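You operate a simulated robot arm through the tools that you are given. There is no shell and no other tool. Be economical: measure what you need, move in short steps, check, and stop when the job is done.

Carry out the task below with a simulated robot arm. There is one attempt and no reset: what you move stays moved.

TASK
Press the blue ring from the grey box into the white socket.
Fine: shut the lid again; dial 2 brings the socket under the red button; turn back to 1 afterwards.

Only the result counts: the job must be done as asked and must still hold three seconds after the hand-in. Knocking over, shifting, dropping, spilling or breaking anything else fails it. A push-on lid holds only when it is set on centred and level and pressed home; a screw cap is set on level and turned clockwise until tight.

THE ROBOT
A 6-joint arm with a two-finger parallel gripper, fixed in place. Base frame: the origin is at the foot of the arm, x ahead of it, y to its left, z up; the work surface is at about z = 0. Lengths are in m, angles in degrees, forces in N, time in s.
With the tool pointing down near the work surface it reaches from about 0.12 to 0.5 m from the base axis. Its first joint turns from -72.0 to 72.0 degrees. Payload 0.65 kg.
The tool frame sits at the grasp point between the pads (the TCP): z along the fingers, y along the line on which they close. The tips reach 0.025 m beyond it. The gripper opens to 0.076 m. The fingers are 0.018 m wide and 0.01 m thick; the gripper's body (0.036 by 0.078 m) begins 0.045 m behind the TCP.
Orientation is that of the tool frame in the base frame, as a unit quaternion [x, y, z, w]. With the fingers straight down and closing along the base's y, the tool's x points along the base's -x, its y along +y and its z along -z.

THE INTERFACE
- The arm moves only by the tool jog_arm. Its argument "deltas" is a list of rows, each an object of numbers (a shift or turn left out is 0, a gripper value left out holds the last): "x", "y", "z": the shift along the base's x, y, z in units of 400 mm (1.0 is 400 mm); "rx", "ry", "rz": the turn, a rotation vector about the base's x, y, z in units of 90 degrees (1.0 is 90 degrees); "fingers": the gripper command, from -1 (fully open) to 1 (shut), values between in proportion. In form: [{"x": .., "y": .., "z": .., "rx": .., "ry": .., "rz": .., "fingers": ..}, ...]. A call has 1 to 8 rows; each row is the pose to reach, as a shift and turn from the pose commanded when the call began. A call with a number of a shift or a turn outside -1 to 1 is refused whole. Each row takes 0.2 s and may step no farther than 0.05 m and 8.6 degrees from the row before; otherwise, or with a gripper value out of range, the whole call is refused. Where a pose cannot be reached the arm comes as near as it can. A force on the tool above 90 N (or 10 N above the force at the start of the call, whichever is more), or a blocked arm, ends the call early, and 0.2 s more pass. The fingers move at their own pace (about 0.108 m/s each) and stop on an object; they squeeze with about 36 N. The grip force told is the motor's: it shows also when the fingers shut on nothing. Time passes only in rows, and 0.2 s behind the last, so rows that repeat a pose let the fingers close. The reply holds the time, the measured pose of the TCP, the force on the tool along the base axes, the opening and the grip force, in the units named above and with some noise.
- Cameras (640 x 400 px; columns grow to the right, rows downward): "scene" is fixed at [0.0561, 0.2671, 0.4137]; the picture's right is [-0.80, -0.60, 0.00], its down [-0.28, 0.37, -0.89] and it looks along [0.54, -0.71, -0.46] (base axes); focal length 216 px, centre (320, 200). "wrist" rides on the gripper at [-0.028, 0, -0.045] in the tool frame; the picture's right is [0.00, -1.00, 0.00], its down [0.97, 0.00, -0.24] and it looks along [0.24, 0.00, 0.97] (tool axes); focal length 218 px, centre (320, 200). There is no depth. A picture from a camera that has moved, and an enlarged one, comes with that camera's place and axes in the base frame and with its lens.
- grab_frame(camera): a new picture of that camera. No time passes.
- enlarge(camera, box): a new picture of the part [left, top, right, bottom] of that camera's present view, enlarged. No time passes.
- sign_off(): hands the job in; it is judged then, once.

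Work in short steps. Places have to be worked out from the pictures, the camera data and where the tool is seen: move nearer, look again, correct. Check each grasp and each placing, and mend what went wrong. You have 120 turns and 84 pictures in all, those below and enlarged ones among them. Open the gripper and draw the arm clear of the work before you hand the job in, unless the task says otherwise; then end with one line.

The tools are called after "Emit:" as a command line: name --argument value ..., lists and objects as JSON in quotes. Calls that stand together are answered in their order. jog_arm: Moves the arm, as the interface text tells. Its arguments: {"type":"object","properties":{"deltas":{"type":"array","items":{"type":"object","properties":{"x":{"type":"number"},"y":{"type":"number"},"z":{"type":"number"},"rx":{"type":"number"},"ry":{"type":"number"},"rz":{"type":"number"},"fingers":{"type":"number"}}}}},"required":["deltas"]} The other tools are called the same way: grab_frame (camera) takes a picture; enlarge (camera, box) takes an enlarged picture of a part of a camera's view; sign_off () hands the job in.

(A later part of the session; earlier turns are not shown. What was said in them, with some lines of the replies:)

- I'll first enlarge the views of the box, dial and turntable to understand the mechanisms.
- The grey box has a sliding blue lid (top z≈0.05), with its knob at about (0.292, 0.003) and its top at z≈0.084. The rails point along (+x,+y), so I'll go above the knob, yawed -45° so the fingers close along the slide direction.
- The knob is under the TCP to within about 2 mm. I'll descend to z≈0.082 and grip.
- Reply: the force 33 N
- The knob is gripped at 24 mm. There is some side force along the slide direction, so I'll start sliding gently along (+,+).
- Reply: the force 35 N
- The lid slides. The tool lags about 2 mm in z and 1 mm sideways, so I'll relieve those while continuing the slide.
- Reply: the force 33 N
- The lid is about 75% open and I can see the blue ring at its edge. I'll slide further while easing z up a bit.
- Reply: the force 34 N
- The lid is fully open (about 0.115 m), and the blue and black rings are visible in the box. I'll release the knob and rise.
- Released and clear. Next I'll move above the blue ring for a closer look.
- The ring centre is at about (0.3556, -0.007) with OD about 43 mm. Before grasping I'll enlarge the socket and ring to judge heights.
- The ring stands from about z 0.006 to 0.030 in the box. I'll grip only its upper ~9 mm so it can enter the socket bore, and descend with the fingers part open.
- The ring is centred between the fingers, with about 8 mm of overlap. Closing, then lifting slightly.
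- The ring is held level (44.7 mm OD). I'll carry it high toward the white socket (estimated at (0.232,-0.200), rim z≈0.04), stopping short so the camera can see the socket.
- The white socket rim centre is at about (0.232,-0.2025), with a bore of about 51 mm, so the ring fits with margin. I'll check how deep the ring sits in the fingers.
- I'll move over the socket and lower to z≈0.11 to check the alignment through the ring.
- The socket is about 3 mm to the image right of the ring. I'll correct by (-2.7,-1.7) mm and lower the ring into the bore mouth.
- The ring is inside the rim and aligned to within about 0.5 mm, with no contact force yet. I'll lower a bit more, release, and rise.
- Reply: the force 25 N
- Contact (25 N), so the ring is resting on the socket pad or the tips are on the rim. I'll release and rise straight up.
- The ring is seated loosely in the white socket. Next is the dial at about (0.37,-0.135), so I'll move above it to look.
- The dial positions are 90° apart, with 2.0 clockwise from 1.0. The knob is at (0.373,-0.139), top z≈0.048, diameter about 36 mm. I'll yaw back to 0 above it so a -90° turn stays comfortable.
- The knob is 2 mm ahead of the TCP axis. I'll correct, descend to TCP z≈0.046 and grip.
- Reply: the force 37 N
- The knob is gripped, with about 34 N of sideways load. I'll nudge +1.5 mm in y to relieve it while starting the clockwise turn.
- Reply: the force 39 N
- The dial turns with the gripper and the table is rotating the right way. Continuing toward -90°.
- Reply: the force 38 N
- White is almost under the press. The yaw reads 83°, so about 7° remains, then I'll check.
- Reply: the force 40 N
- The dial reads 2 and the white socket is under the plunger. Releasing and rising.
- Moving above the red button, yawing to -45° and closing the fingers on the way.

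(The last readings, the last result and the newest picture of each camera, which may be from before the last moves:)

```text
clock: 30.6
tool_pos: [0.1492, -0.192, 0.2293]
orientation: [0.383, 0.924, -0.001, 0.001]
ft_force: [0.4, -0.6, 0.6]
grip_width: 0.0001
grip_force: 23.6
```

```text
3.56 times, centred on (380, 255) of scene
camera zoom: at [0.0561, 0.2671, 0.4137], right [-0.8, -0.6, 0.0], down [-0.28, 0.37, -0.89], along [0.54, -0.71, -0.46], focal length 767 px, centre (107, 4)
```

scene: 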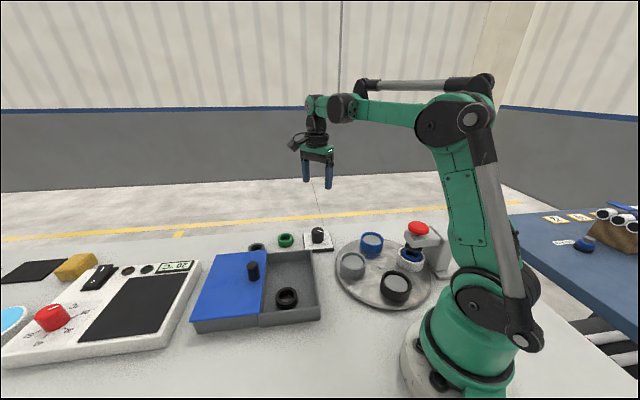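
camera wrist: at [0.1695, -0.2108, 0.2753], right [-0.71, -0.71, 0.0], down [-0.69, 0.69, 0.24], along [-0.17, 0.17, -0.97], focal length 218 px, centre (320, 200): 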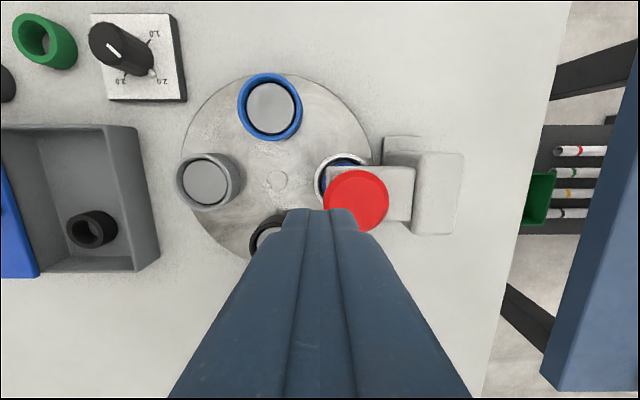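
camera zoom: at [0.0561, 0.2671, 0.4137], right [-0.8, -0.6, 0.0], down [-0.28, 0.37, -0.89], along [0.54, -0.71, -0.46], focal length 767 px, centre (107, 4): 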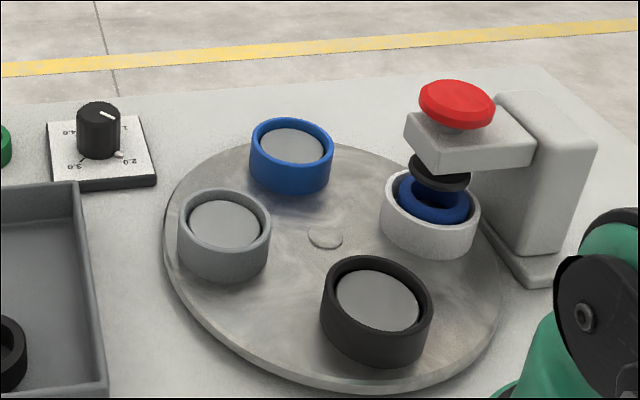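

The button centre is at about (0.125,-0.203), top z≈0.13, so the tips should touch at TCP z≈0.155. I'll move directly above it.

Emit:
jog_arm --deltas '[{"x": -0.06, "y": -0.0275}, {"x": -0.06, "y": -0.0275, "z": -0.06}, {"x": -0.06, "y": -0.0275, "z": -0.13}, {"x": -0.06, "y": -0.0275, "z": -0.13}]'

Emit:
enlarge --camera "scene" --box '[350, 170, 470, 290]'

Emit:
grab_frame --camera "wrist"

```text
clock: 31.6
tool_pos: [0.1263, -0.2023, 0.1786]
orientation: [0.383, 0.924, -0.001, 0.0]
ft_force: [0.0, -0.5, -1.0]
grip_width: 0.0
grip_force: 23.7
```

```text
3.33 times, centred on (410, 230) of scene
camera zoom: at [0.0561, 0.2671, 0.4137], right [-0.8, -0.6, 0.0], down [-0.28, 0.37, -0.89], along [0.54, -0.71, -0.46], focal length 719 px, centre (20, 100)
```

zoom: 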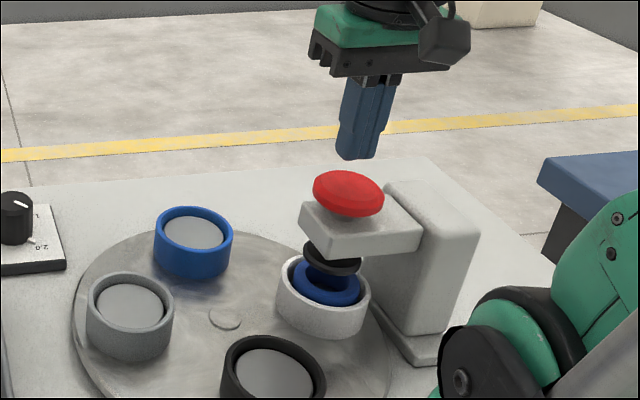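

```text
35 pictures are left
camera wrist: at [0.1465, -0.2219, 0.224], right [-0.71, -0.71, 0.0], down [-0.69, 0.69, 0.24], along [-0.17, 0.17, -0.97], focal length 218 px, centre (320, 200)
```

wrist: 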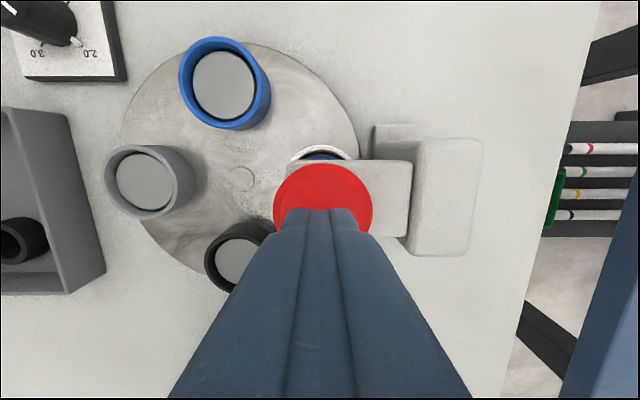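

The tool is centred over the button. I'll press down in small steps and watch the force.

Emit:
jog_arm --deltas '[{"z": -0.03}, {"z": -0.05}, {"z": -0.06}, {"z": -0.07}, {"z": -0.075}]'

Emit:
enlarge --camera "scene" --box '[350, 170, 470, 290]'

```text
clock: 32.8
tool_pos: [0.126, -0.2036, 0.1492]
orientation: [0.383, 0.924, -0.001, 0.0]
ft_force: [-1.5, -0.6, 0.8]
grip_width: 0.0
grip_force: 23.5
```

```text
3.33 times, centred on (410, 230) of scene
camera zoom: at [0.0561, 0.2671, 0.4137], right [-0.8, -0.6, 0.0], down [-0.28, 0.37, -0.89], along [0.54, -0.71, -0.46], focal length 719 px, centre (20, 100)
```

zoom: 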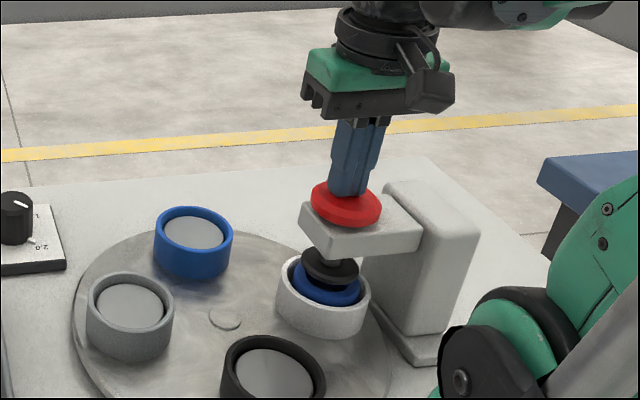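

The button is moving down with little force and the plunger is nearing the ring. Continuing.

Emit:
jog_arm --deltas '[{"z": -0.005}, {"z": -0.01}, {"z": -0.015}, {"z": -0.02}]'

Emit:
enlarge --camera "scene" --box '[350, 170, 470, 290]'

```text
clock: 33.8
tool_pos: [0.1274, -0.2033, 0.1407]
orientation: [0.383, 0.924, -0.002, 0.001]
ft_force: [-1.3, 0.6, 6.0]
grip_width: 0.0
grip_force: 23.3
```

```text
3.33 times, centred on (410, 230) of scene
camera zoom: at [0.0561, 0.2671, 0.4136], right [-0.8, -0.6, 0.0], down [-0.28, 0.37, -0.89], along [0.54, -0.71, -0.46], focal length 719 px, centre (20, 100)
```

zoom: 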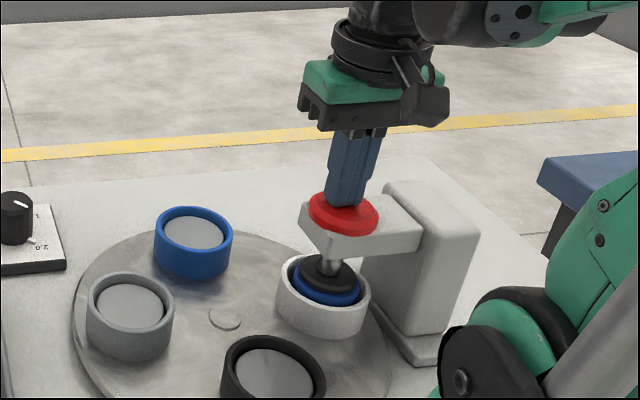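

The plunger is at or near the ring and force is starting (6 N). I'll keep pressing.

Emit:
jog_arm --deltas '[{"z": -0.005}, {"z": -0.01}, {"z": -0.015}, {"z": -0.02}]'

Emit:
enlarge --camera "scene" --box '[350, 170, 470, 290]'

```text
clock: 34.4
tool_pos: [0.1262, -0.2022, 0.1385]
orientation: [0.384, 0.923, 0.002, -0.003]
ft_force: [-2.0, 5.1, 38.5]
grip_width: 0.0001
grip_force: 23.7
stopped in row 2: the force on the tool passed its limit (the readings are from after the stop); the commanded pose is now the measured one
```

```text
3.33 times, centred on (410, 230) of scene
camera zoom: at [0.056, 0.2672, 0.4136], right [-0.8, -0.6, 0.0], down [-0.28, 0.37, -0.89], along [0.54, -0.71, -0.46], focal length 719 px, centre (20, 100)
```

zoom: 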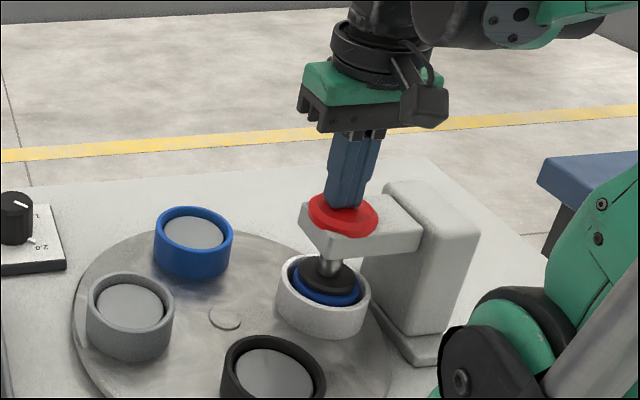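

Emit:
enlarge --camera "scene" --box '[390, 210, 450, 270]'

```text
6.67 times, centred on (420, 240) of scene
camera zoom: at [0.056, 0.2672, 0.4136], right [-0.8, -0.6, 0.0], down [-0.28, 0.37, -0.89], along [0.54, -0.71, -0.46], focal length 1438 px, centre (-347, -67)
```

zoom: 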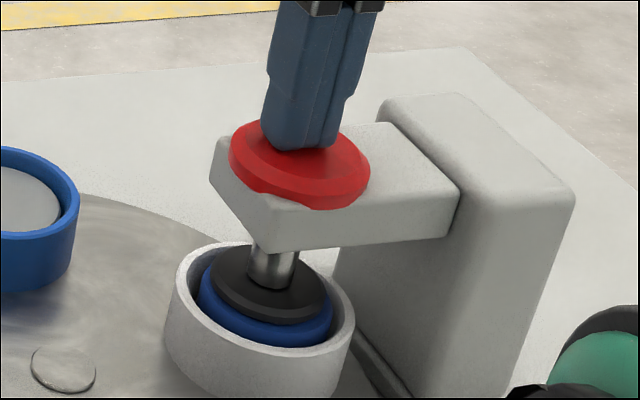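

The button cap is flush on its bracket and the plunger sits on the ring. I'll hold the push once more briefly to see whether it yields any further.

Emit:
jog_arm --deltas '[{"z": -0.002}, {"z": -0.004}, {"z": -0.005}, {"z": -0.005}]'

```text
clock: 34.9
tool_pos: [0.1271, -0.2027, 0.1381]
orientation: [0.384, 0.924, 0.001, -0.002]
ft_force: [-1.6, 4.1, 37.5]
grip_width: 0.0
grip_force: 23.8
stopped in row 2: the force on the tool passed its limit (the readings are from after the stop); the commanded pose is now the measured one
```

It won't yield further, so it has bottomed. I'll lift off and inspect the ring.

Emit:
jog_arm --deltas '[{"z": 0.02}, {"z": 0.08}, {"z": 0.16}, {"x": 0.08, "y": 0.04, "z": 0.2}, {"x": 0.16, "y": 0.08, "z": 0.2}, {"x": 0.16, "y": 0.08, "z": 0.2}]'

Emit:
enlarge --camera "scene" --box '[350, 200, 460, 290]'

```text
clock: 36.3
tool_pos: [0.1924, -0.17, 0.217]
orientation: [0.383, 0.924, 0.001, -0.002]
ft_force: [-0.6, -0.2, 0.2]
grip_width: 0.0
grip_force: 23.7
```

```text
4.44 times, centred on (405, 245) of scene
camera zoom: at [0.0561, 0.2671, 0.4137], right [-0.8, -0.6, 0.0], down [-0.28, 0.37, -0.89], along [0.54, -0.71, -0.46], focal length 959 px, centre (-58, 0)
```

zoom: 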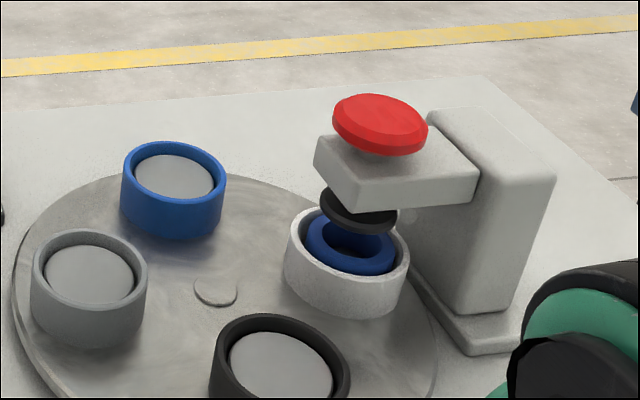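

The press has sprung back and the ring is in the socket. Next I'll return to the dial at yaw -90° so I can turn it back counter-clockwise.

Emit:
jog_arm --deltas '[{"x": 0.075, "y": 0.013, "z": -0.03, "rz": -0.0833, "fingers": -0.6}, {"x": 0.15, "y": 0.026, "z": -0.06, "rz": -0.1667}, {"x": 0.225, "y": 0.039, "z": -0.1, "rz": -0.25}, {"x": 0.3, "y": 0.052, "z": -0.15, "rz": -0.333}, {"x": 0.375, "y": 0.065, "z": -0.2, "rz": -0.4167}, {"x": 0.448, "y": 0.0775, "z": -0.2425, "rz": -0.5}, {"x": 0.448, "y": 0.0775, "z": -0.2425, "rz": -0.5}]'

Emit:
grab_frame --camera "wrist"

```text
clock: 37.9
tool_pos: [0.3668, -0.1398, 0.122]
orientation: [0.708, 0.707, 0.002, -0.002]
ft_force: [-0.5, -0.7, 0.2]
grip_width: 0.0607
grip_force: 0.1
```

```text
29 pictures are left
camera wrist: at [0.3683, -0.1677, 0.1677], right [-1.0, 0.0, 0.0], down [0.0, 0.97, 0.24], along [0.0, 0.24, -0.97], focal length 218 px, centre (320, 200)
```

wrist: 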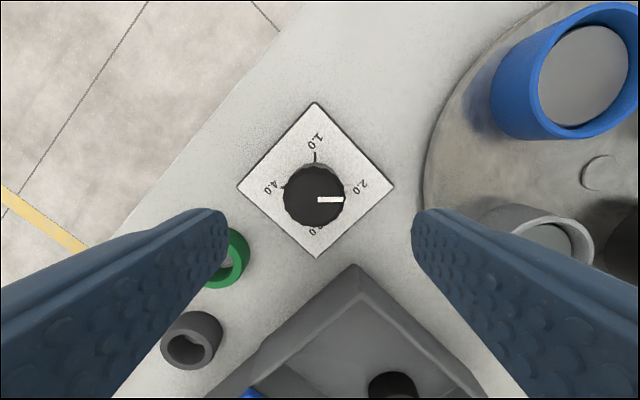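

The dial stands at 2. I'll correct by +3.5 mm in x, descend to z≈0.046 and grip.

Emit:
jog_arm --deltas '[{"x": 0.0088, "y": -0.0015, "z": -0.06}, {"x": 0.0088, "y": -0.0015, "z": -0.12}, {"x": 0.0088, "y": -0.0015, "z": -0.17}, {"x": 0.0088, "y": -0.0015, "z": -0.19}, {"x": 0.0088, "y": -0.0015, "z": -0.19, "fingers": 1}, {"x": 0.0088, "y": -0.0015, "z": -0.19, "fingers": 1}, {"x": 0.0088, "y": -0.0015, "z": -0.19, "fingers": 1}]'

```text
clock: 39.5
tool_pos: [0.3711, -0.1394, 0.0467]
orientation: [0.708, 0.707, -0.001, -0.004]
ft_force: [-42.0, 4.3, -11.1]
grip_width: 0.0356
grip_force: 44.4
```

Gripped. I'll relieve x by -1.5 mm and turn counter-clockwise.

Emit:
jog_arm --deltas '[{"x": -0.004}, {"x": -0.004, "rz": 0.09}, {"x": -0.004, "rz": 0.18}, {"x": -0.004, "rz": 0.27}, {"x": -0.004, "rz": 0.36}, {"x": -0.004, "rz": 0.45}, {"x": -0.004, "rz": 0.54}, {"x": -0.004, "rz": 0.63}]'

Emit:
jog_arm --deltas '[{"rz": 0.09}, {"rz": 0.18}, {"rz": 0.27}, {"rz": 0.36}, {"rz": 0.37}, {"rz": 0.37}]'

Emit:
grab_frame --camera "wrist"

Emit:
enlarge --camera "scene" --box '[320, 190, 460, 290]'

```text
clock: 41.3
tool_pos: [0.3734, -0.1398, 0.046]
orientation: [0.284, 0.959, 0.002, -0.001]
ft_force: [17.1, 18.2, 25.4]
grip_width: 0.0356
grip_force: 45.1
```

```text
clock: 42.7
tool_pos: [0.3707, -0.1385, 0.0448]
orientation: [-0.001, 1.0, 0.003, -0.003]
ft_force: [6.2, 39.0, -17.3]
grip_width: 0.0358
grip_force: 45.1
```

```text
28 pictures are left
camera wrist: at [0.4, -0.1383, 0.0902], right [0.0, -1.0, -0.01], down [-0.97, 0.0, 0.25], along [-0.25, 0.01, -0.97], focal length 218 px, centre (320, 200)
```

wrist: 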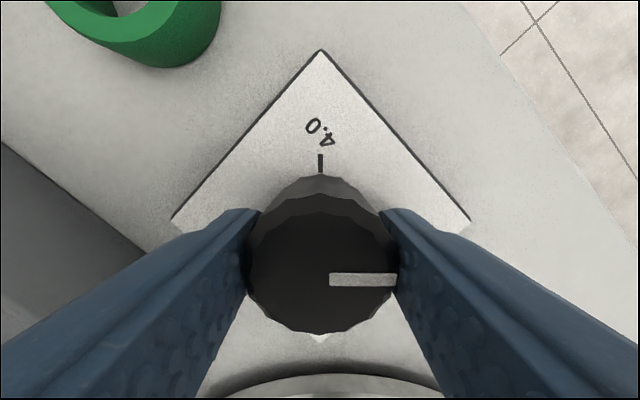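

```text
4.00 times, centred on (390, 240) of scene
camera zoom: at [0.0561, 0.2671, 0.4137], right [-0.8, -0.6, 0.0], down [-0.28, 0.37, -0.89], along [0.54, -0.71, -0.46], focal length 863 px, centre (40, 40)
```

zoom: 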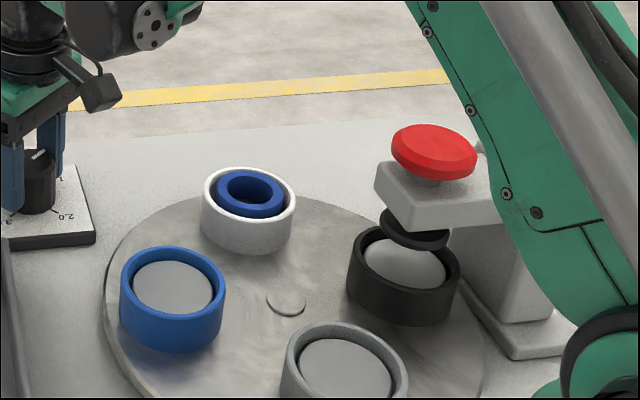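

The dial is back at 1. I'll release, rise, and inspect the ring's seating.

Emit:
jog_arm --deltas '[{"fingers": -0.6}, {"fingers": -0.6}, {"z": 0.05}, {"z": 0.15}, {"z": 0.25}, {"z": 0.3}, {"x": -0.06, "y": -0.05, "z": 0.33}]'

Emit:
enlarge --camera "scene" --box '[350, 220, 410, 260]'

Emit:
grab_frame --camera "wrist"

```text
clock: 44.3
tool_pos: [0.3465, -0.1596, 0.1756]
orientation: [0.002, 1.0, 0.0, -0.002]
ft_force: [-0.4, 0.6, 0.3]
grip_width: 0.0607
grip_force: 0.0
```

```text
10.00 times, centred on (380, 240) of scene
camera zoom: at [0.0561, 0.2672, 0.4137], right [-0.8, -0.6, 0.0], down [-0.28, 0.37, -0.89], along [0.54, -0.71, -0.46], focal length 2157 px, centre (-280, -200)
```

zoom: 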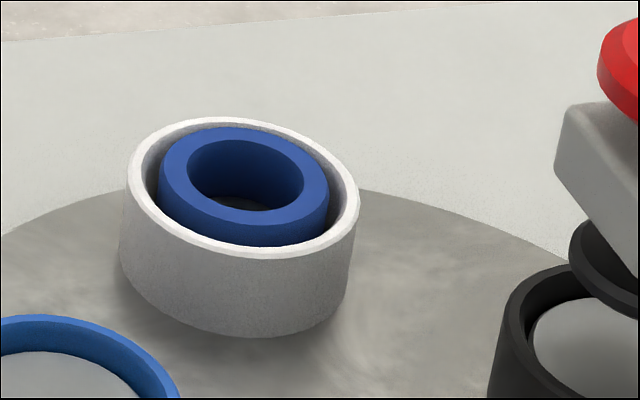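

```text
25 pictures are left
camera wrist: at [0.3755, -0.1599, 0.2216], right [0.0, -1.0, 0.0], down [-0.97, 0.0, 0.24], along [-0.24, 0.0, -0.97], focal length 218 px, centre (320, 200)
```

wrist: 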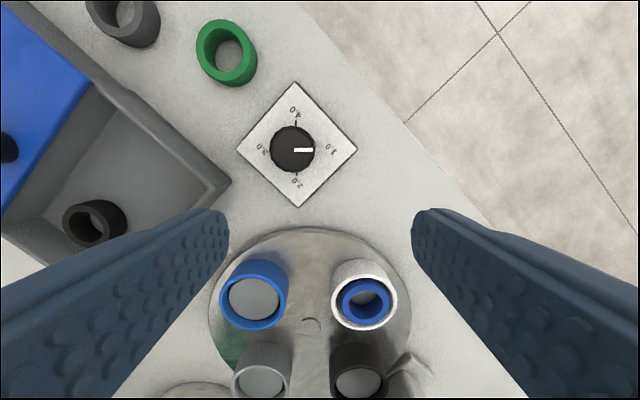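

The dial is at 1. The ring sits centred in the white socket, and the press stroke was full because the cap bottomed on its bracket. Now the lid: I'll go above its knob at about (0.371,0.085) with yaw -45°.

Emit:
jog_arm --deltas '[{"x": 0.01, "y": 0.1, "z": 0.035, "rz": -0.0833, "fingers": -1}, {"x": 0.02, "y": 0.2, "z": 0.035, "rz": -0.1667}, {"x": 0.03, "y": 0.3, "z": 0.035, "rz": -0.25}, {"x": 0.04, "y": 0.4, "z": 0.035, "rz": -0.333}, {"x": 0.05, "y": 0.5, "z": 0.035, "rz": -0.4167}, {"x": 0.061, "y": 0.612, "z": 0.035, "rz": -0.5}, {"x": 0.061, "y": 0.612, "z": 0.035, "rz": -0.5}]'

Emit:
grab_frame --camera "wrist"

```text
clock: 45.9
tool_pos: [0.3731, 0.0843, 0.1899]
orientation: [0.384, 0.923, 0.001, -0.002]
ft_force: [0.6, -0.2, 0.8]
grip_width: 0.0758
grip_force: 0.1
```

```text
24 pictures are left
camera wrist: at [0.3939, 0.0649, 0.2362], right [-0.71, -0.71, 0.0], down [-0.68, 0.69, 0.24], along [-0.17, 0.17, -0.97], focal length 218 px, centre (320, 200)
```

wrist: 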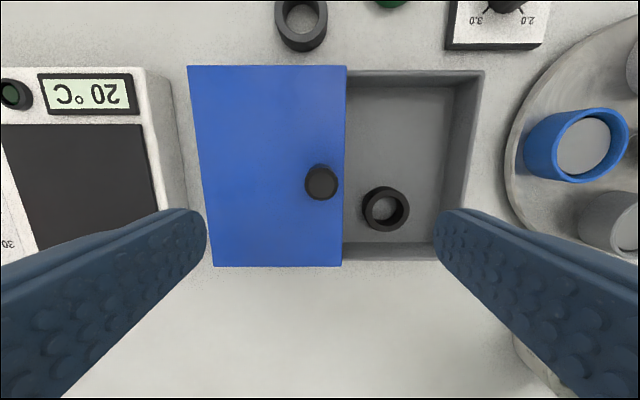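

The knob is about 3–5 mm toward (+x,-y) of the TCP. I'll correct, descend and grip.

Emit:
jog_arm --deltas '[{"x": 0.007, "y": -0.0065, "z": -0.09}, {"x": 0.007, "y": -0.0065, "z": -0.18}, {"x": 0.007, "y": -0.0065, "z": -0.24}, {"x": 0.007, "y": -0.0065, "z": -0.264}, {"x": 0.007, "y": -0.0065, "z": -0.264, "fingers": 1}, {"x": 0.007, "y": -0.0065, "z": -0.264, "fingers": 1}, {"x": 0.007, "y": -0.0065, "z": -0.264, "fingers": 1}]'

Emit:
grab_frame --camera "wrist"

```text
clock: 47.5
tool_pos: [0.3767, 0.081, 0.0851]
orientation: [0.384, 0.923, 0.001, -0.002]
ft_force: [-0.6, -0.6, -12.8]
grip_width: 0.0237
grip_force: 40.0
```

```text
23 pictures are left
camera wrist: at [0.3963, 0.0615, 0.1297], right [-0.71, -0.71, 0.0], down [-0.68, 0.69, 0.24], along [-0.17, 0.17, -0.97], focal length 218 px, centre (320, 200)
```

wrist: 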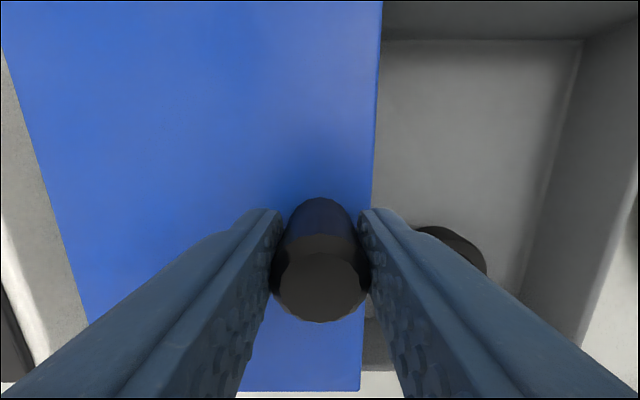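

The knob is gripped cleanly with low forces. I'll slide the lid back along (-x,-y).

Emit:
jog_arm --deltas '[{"x": -0.02, "y": -0.02}, {"x": -0.05, "y": -0.05}, {"x": -0.08, "y": -0.08}, {"x": -0.11, "y": -0.11}, {"x": -0.14, "y": -0.14}, {"x": -0.165, "y": -0.165}, {"x": -0.185, "y": -0.185}]'

Emit:
grab_frame --camera "scene"

Emit:
grab_frame --camera "wrist"

```text
clock: 49.1
tool_pos: [0.3018, 0.0074, 0.0845]
orientation: [0.383, 0.924, 0.001, -0.002]
ft_force: [7.1, -6.8, 32.0]
grip_width: 0.0236
grip_force: 39.7
```

```text
22 pictures are left
```

scene: 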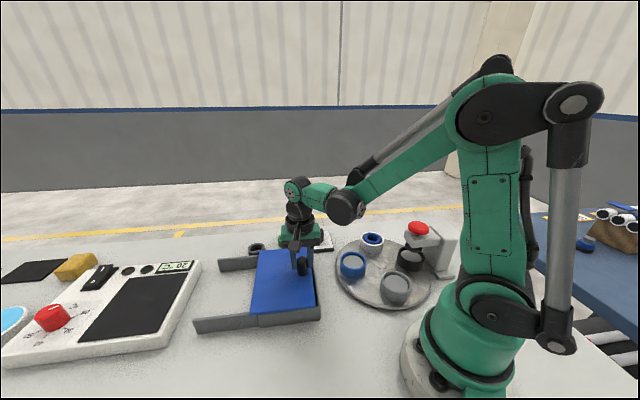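

```text
21 pictures are left
camera wrist: at [0.322, -0.0124, 0.1305], right [-0.71, -0.71, 0.0], down [-0.68, 0.69, 0.24], along [-0.17, 0.17, -0.97], focal length 218 px, centre (320, 200)
```

wrist: 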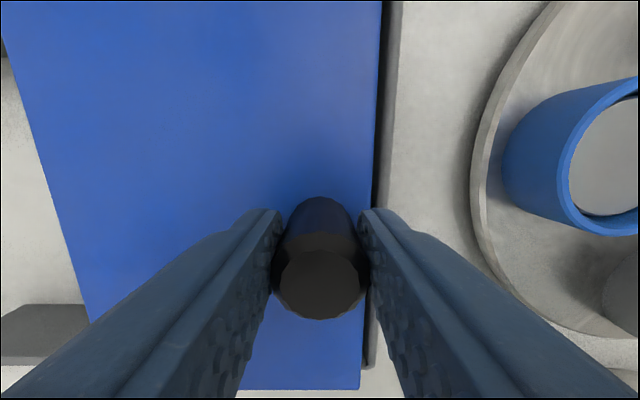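

About 10 mm remains (a strip of box wall is still visible). I'll push on to the stop gently.

Emit:
jog_arm --deltas '[{"x": -0.006, "y": -0.006}, {"x": -0.012, "y": -0.012}, {"x": -0.017, "y": -0.017}, {"x": -0.02, "y": -0.02}, {"x": -0.02, "y": -0.02}]'

Emit:
grab_frame --camera "wrist"

Emit:
enlarge --camera "scene" --box '[180, 210, 340, 340]'

```text
clock: 50.3
tool_pos: [0.2943, -0.0002, 0.0846]
orientation: [0.383, 0.924, 0.002, 0.001]
ft_force: [37.0, -6.5, -14.0]
grip_width: 0.0241
grip_force: 39.9
```

```text
20 pictures are left
camera wrist: at [0.3138, -0.0196, 0.1303], right [-0.71, -0.71, -0.01], down [-0.69, 0.69, 0.24], along [-0.17, 0.17, -0.97], focal length 218 px, centre (320, 200)
```

wrist: 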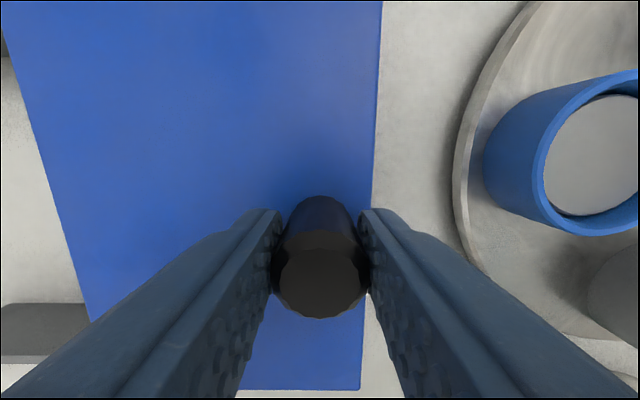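

```text
3.08 times, centred on (260, 275) of scene
camera zoom: at [0.0561, 0.2671, 0.4136], right [-0.8, -0.6, 0.0], down [-0.28, 0.37, -0.89], along [0.54, -0.71, -0.46], focal length 664 px, centre (505, -31)
```

zoom: 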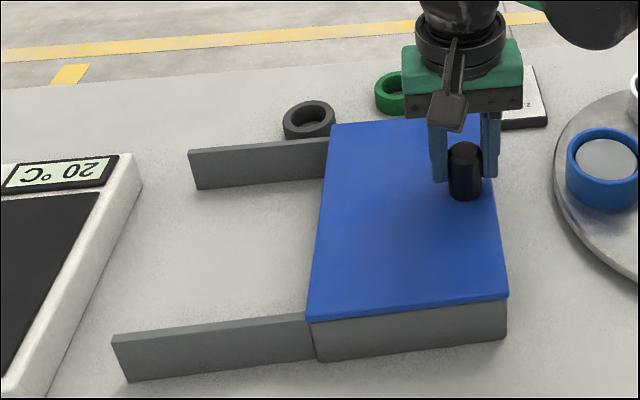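

The lid matches its original closed position and is against the stop. Releasing and rising.

Emit:
jog_arm --deltas '[{"fingers": -1}, {"fingers": -1}, {"fingers": -1}, {"z": 0.06}, {"z": 0.15}, {"z": 0.25}, {"z": 0.32}]'

Emit:
grab_frame --camera "wrist"

Emit:
enlarge --camera "scene" --box '[180, 210, 340, 340]'

Emit:
enlarge --camera "scene" --box '[290, 210, 470, 320]'

```text
clock: 51.9
tool_pos: [0.2935, -0.0004, 0.2113]
orientation: [0.383, 0.924, 0.001, -0.002]
ft_force: [0.5, 0.1, -0.3]
grip_width: 0.0759
grip_force: 0.0
```

```text
18 pictures are left
camera wrist: at [0.3137, -0.0207, 0.2569], right [-0.71, -0.71, 0.0], down [-0.68, 0.69, 0.24], along [-0.17, 0.17, -0.97], focal length 218 px, centre (320, 200)
```

wrist: 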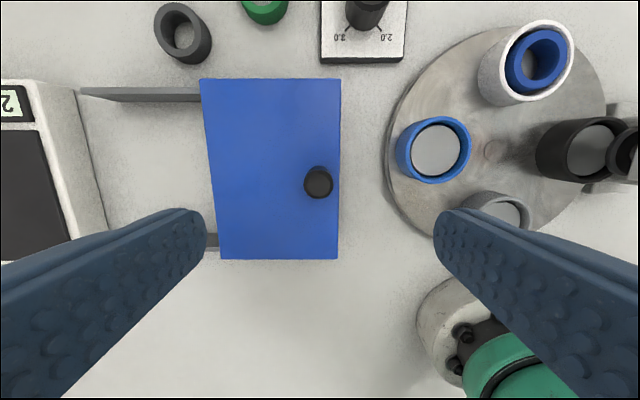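

```text
3.08 times, centred on (260, 275) of scene
camera zoom: at [0.0561, 0.2671, 0.4137], right [-0.8, -0.6, 0.0], down [-0.28, 0.37, -0.89], along [0.54, -0.71, -0.46], focal length 664 px, centre (505, -31)
```

zoom: 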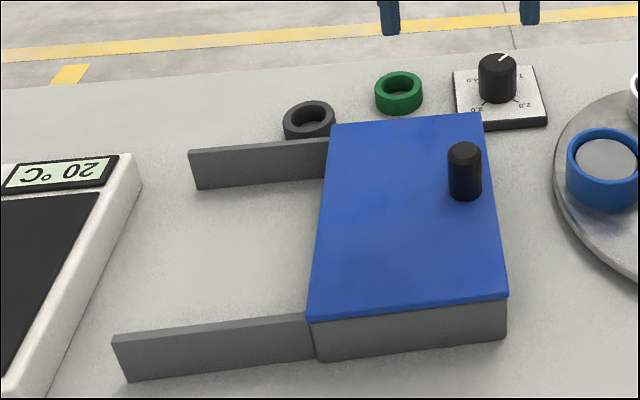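

```text
3.56 times, centred on (380, 265) of scene
camera zoom: at [0.0561, 0.2671, 0.4137], right [-0.8, -0.6, 0.0], down [-0.28, 0.37, -0.89], along [0.54, -0.71, -0.46], focal length 767 px, centre (107, -31)
```

zoom: 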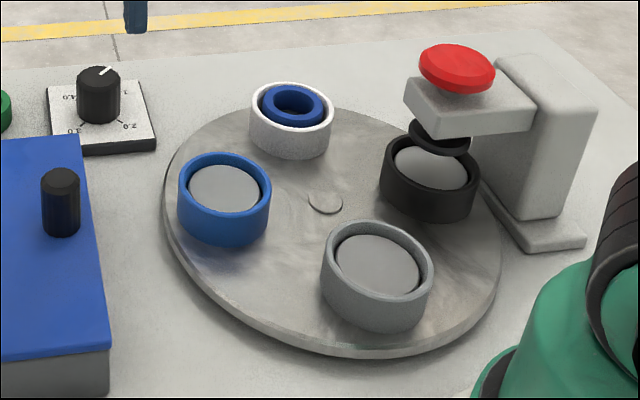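

The lid is shut, the dial is on 1, the ring sits level on the socket floor, and the neighbouring objects are unchanged in the pictures. The gripper is open and clear, so I'm handing in.

Emit:
sign_off

```text
The job is handed in.
```

I pressed the blue ring into the white socket with one full stroke of the red button. I then turned the dial back to 1 and shut the lid. The ring sat at the same height before and after the press, so the pictures don't show it moving further in.
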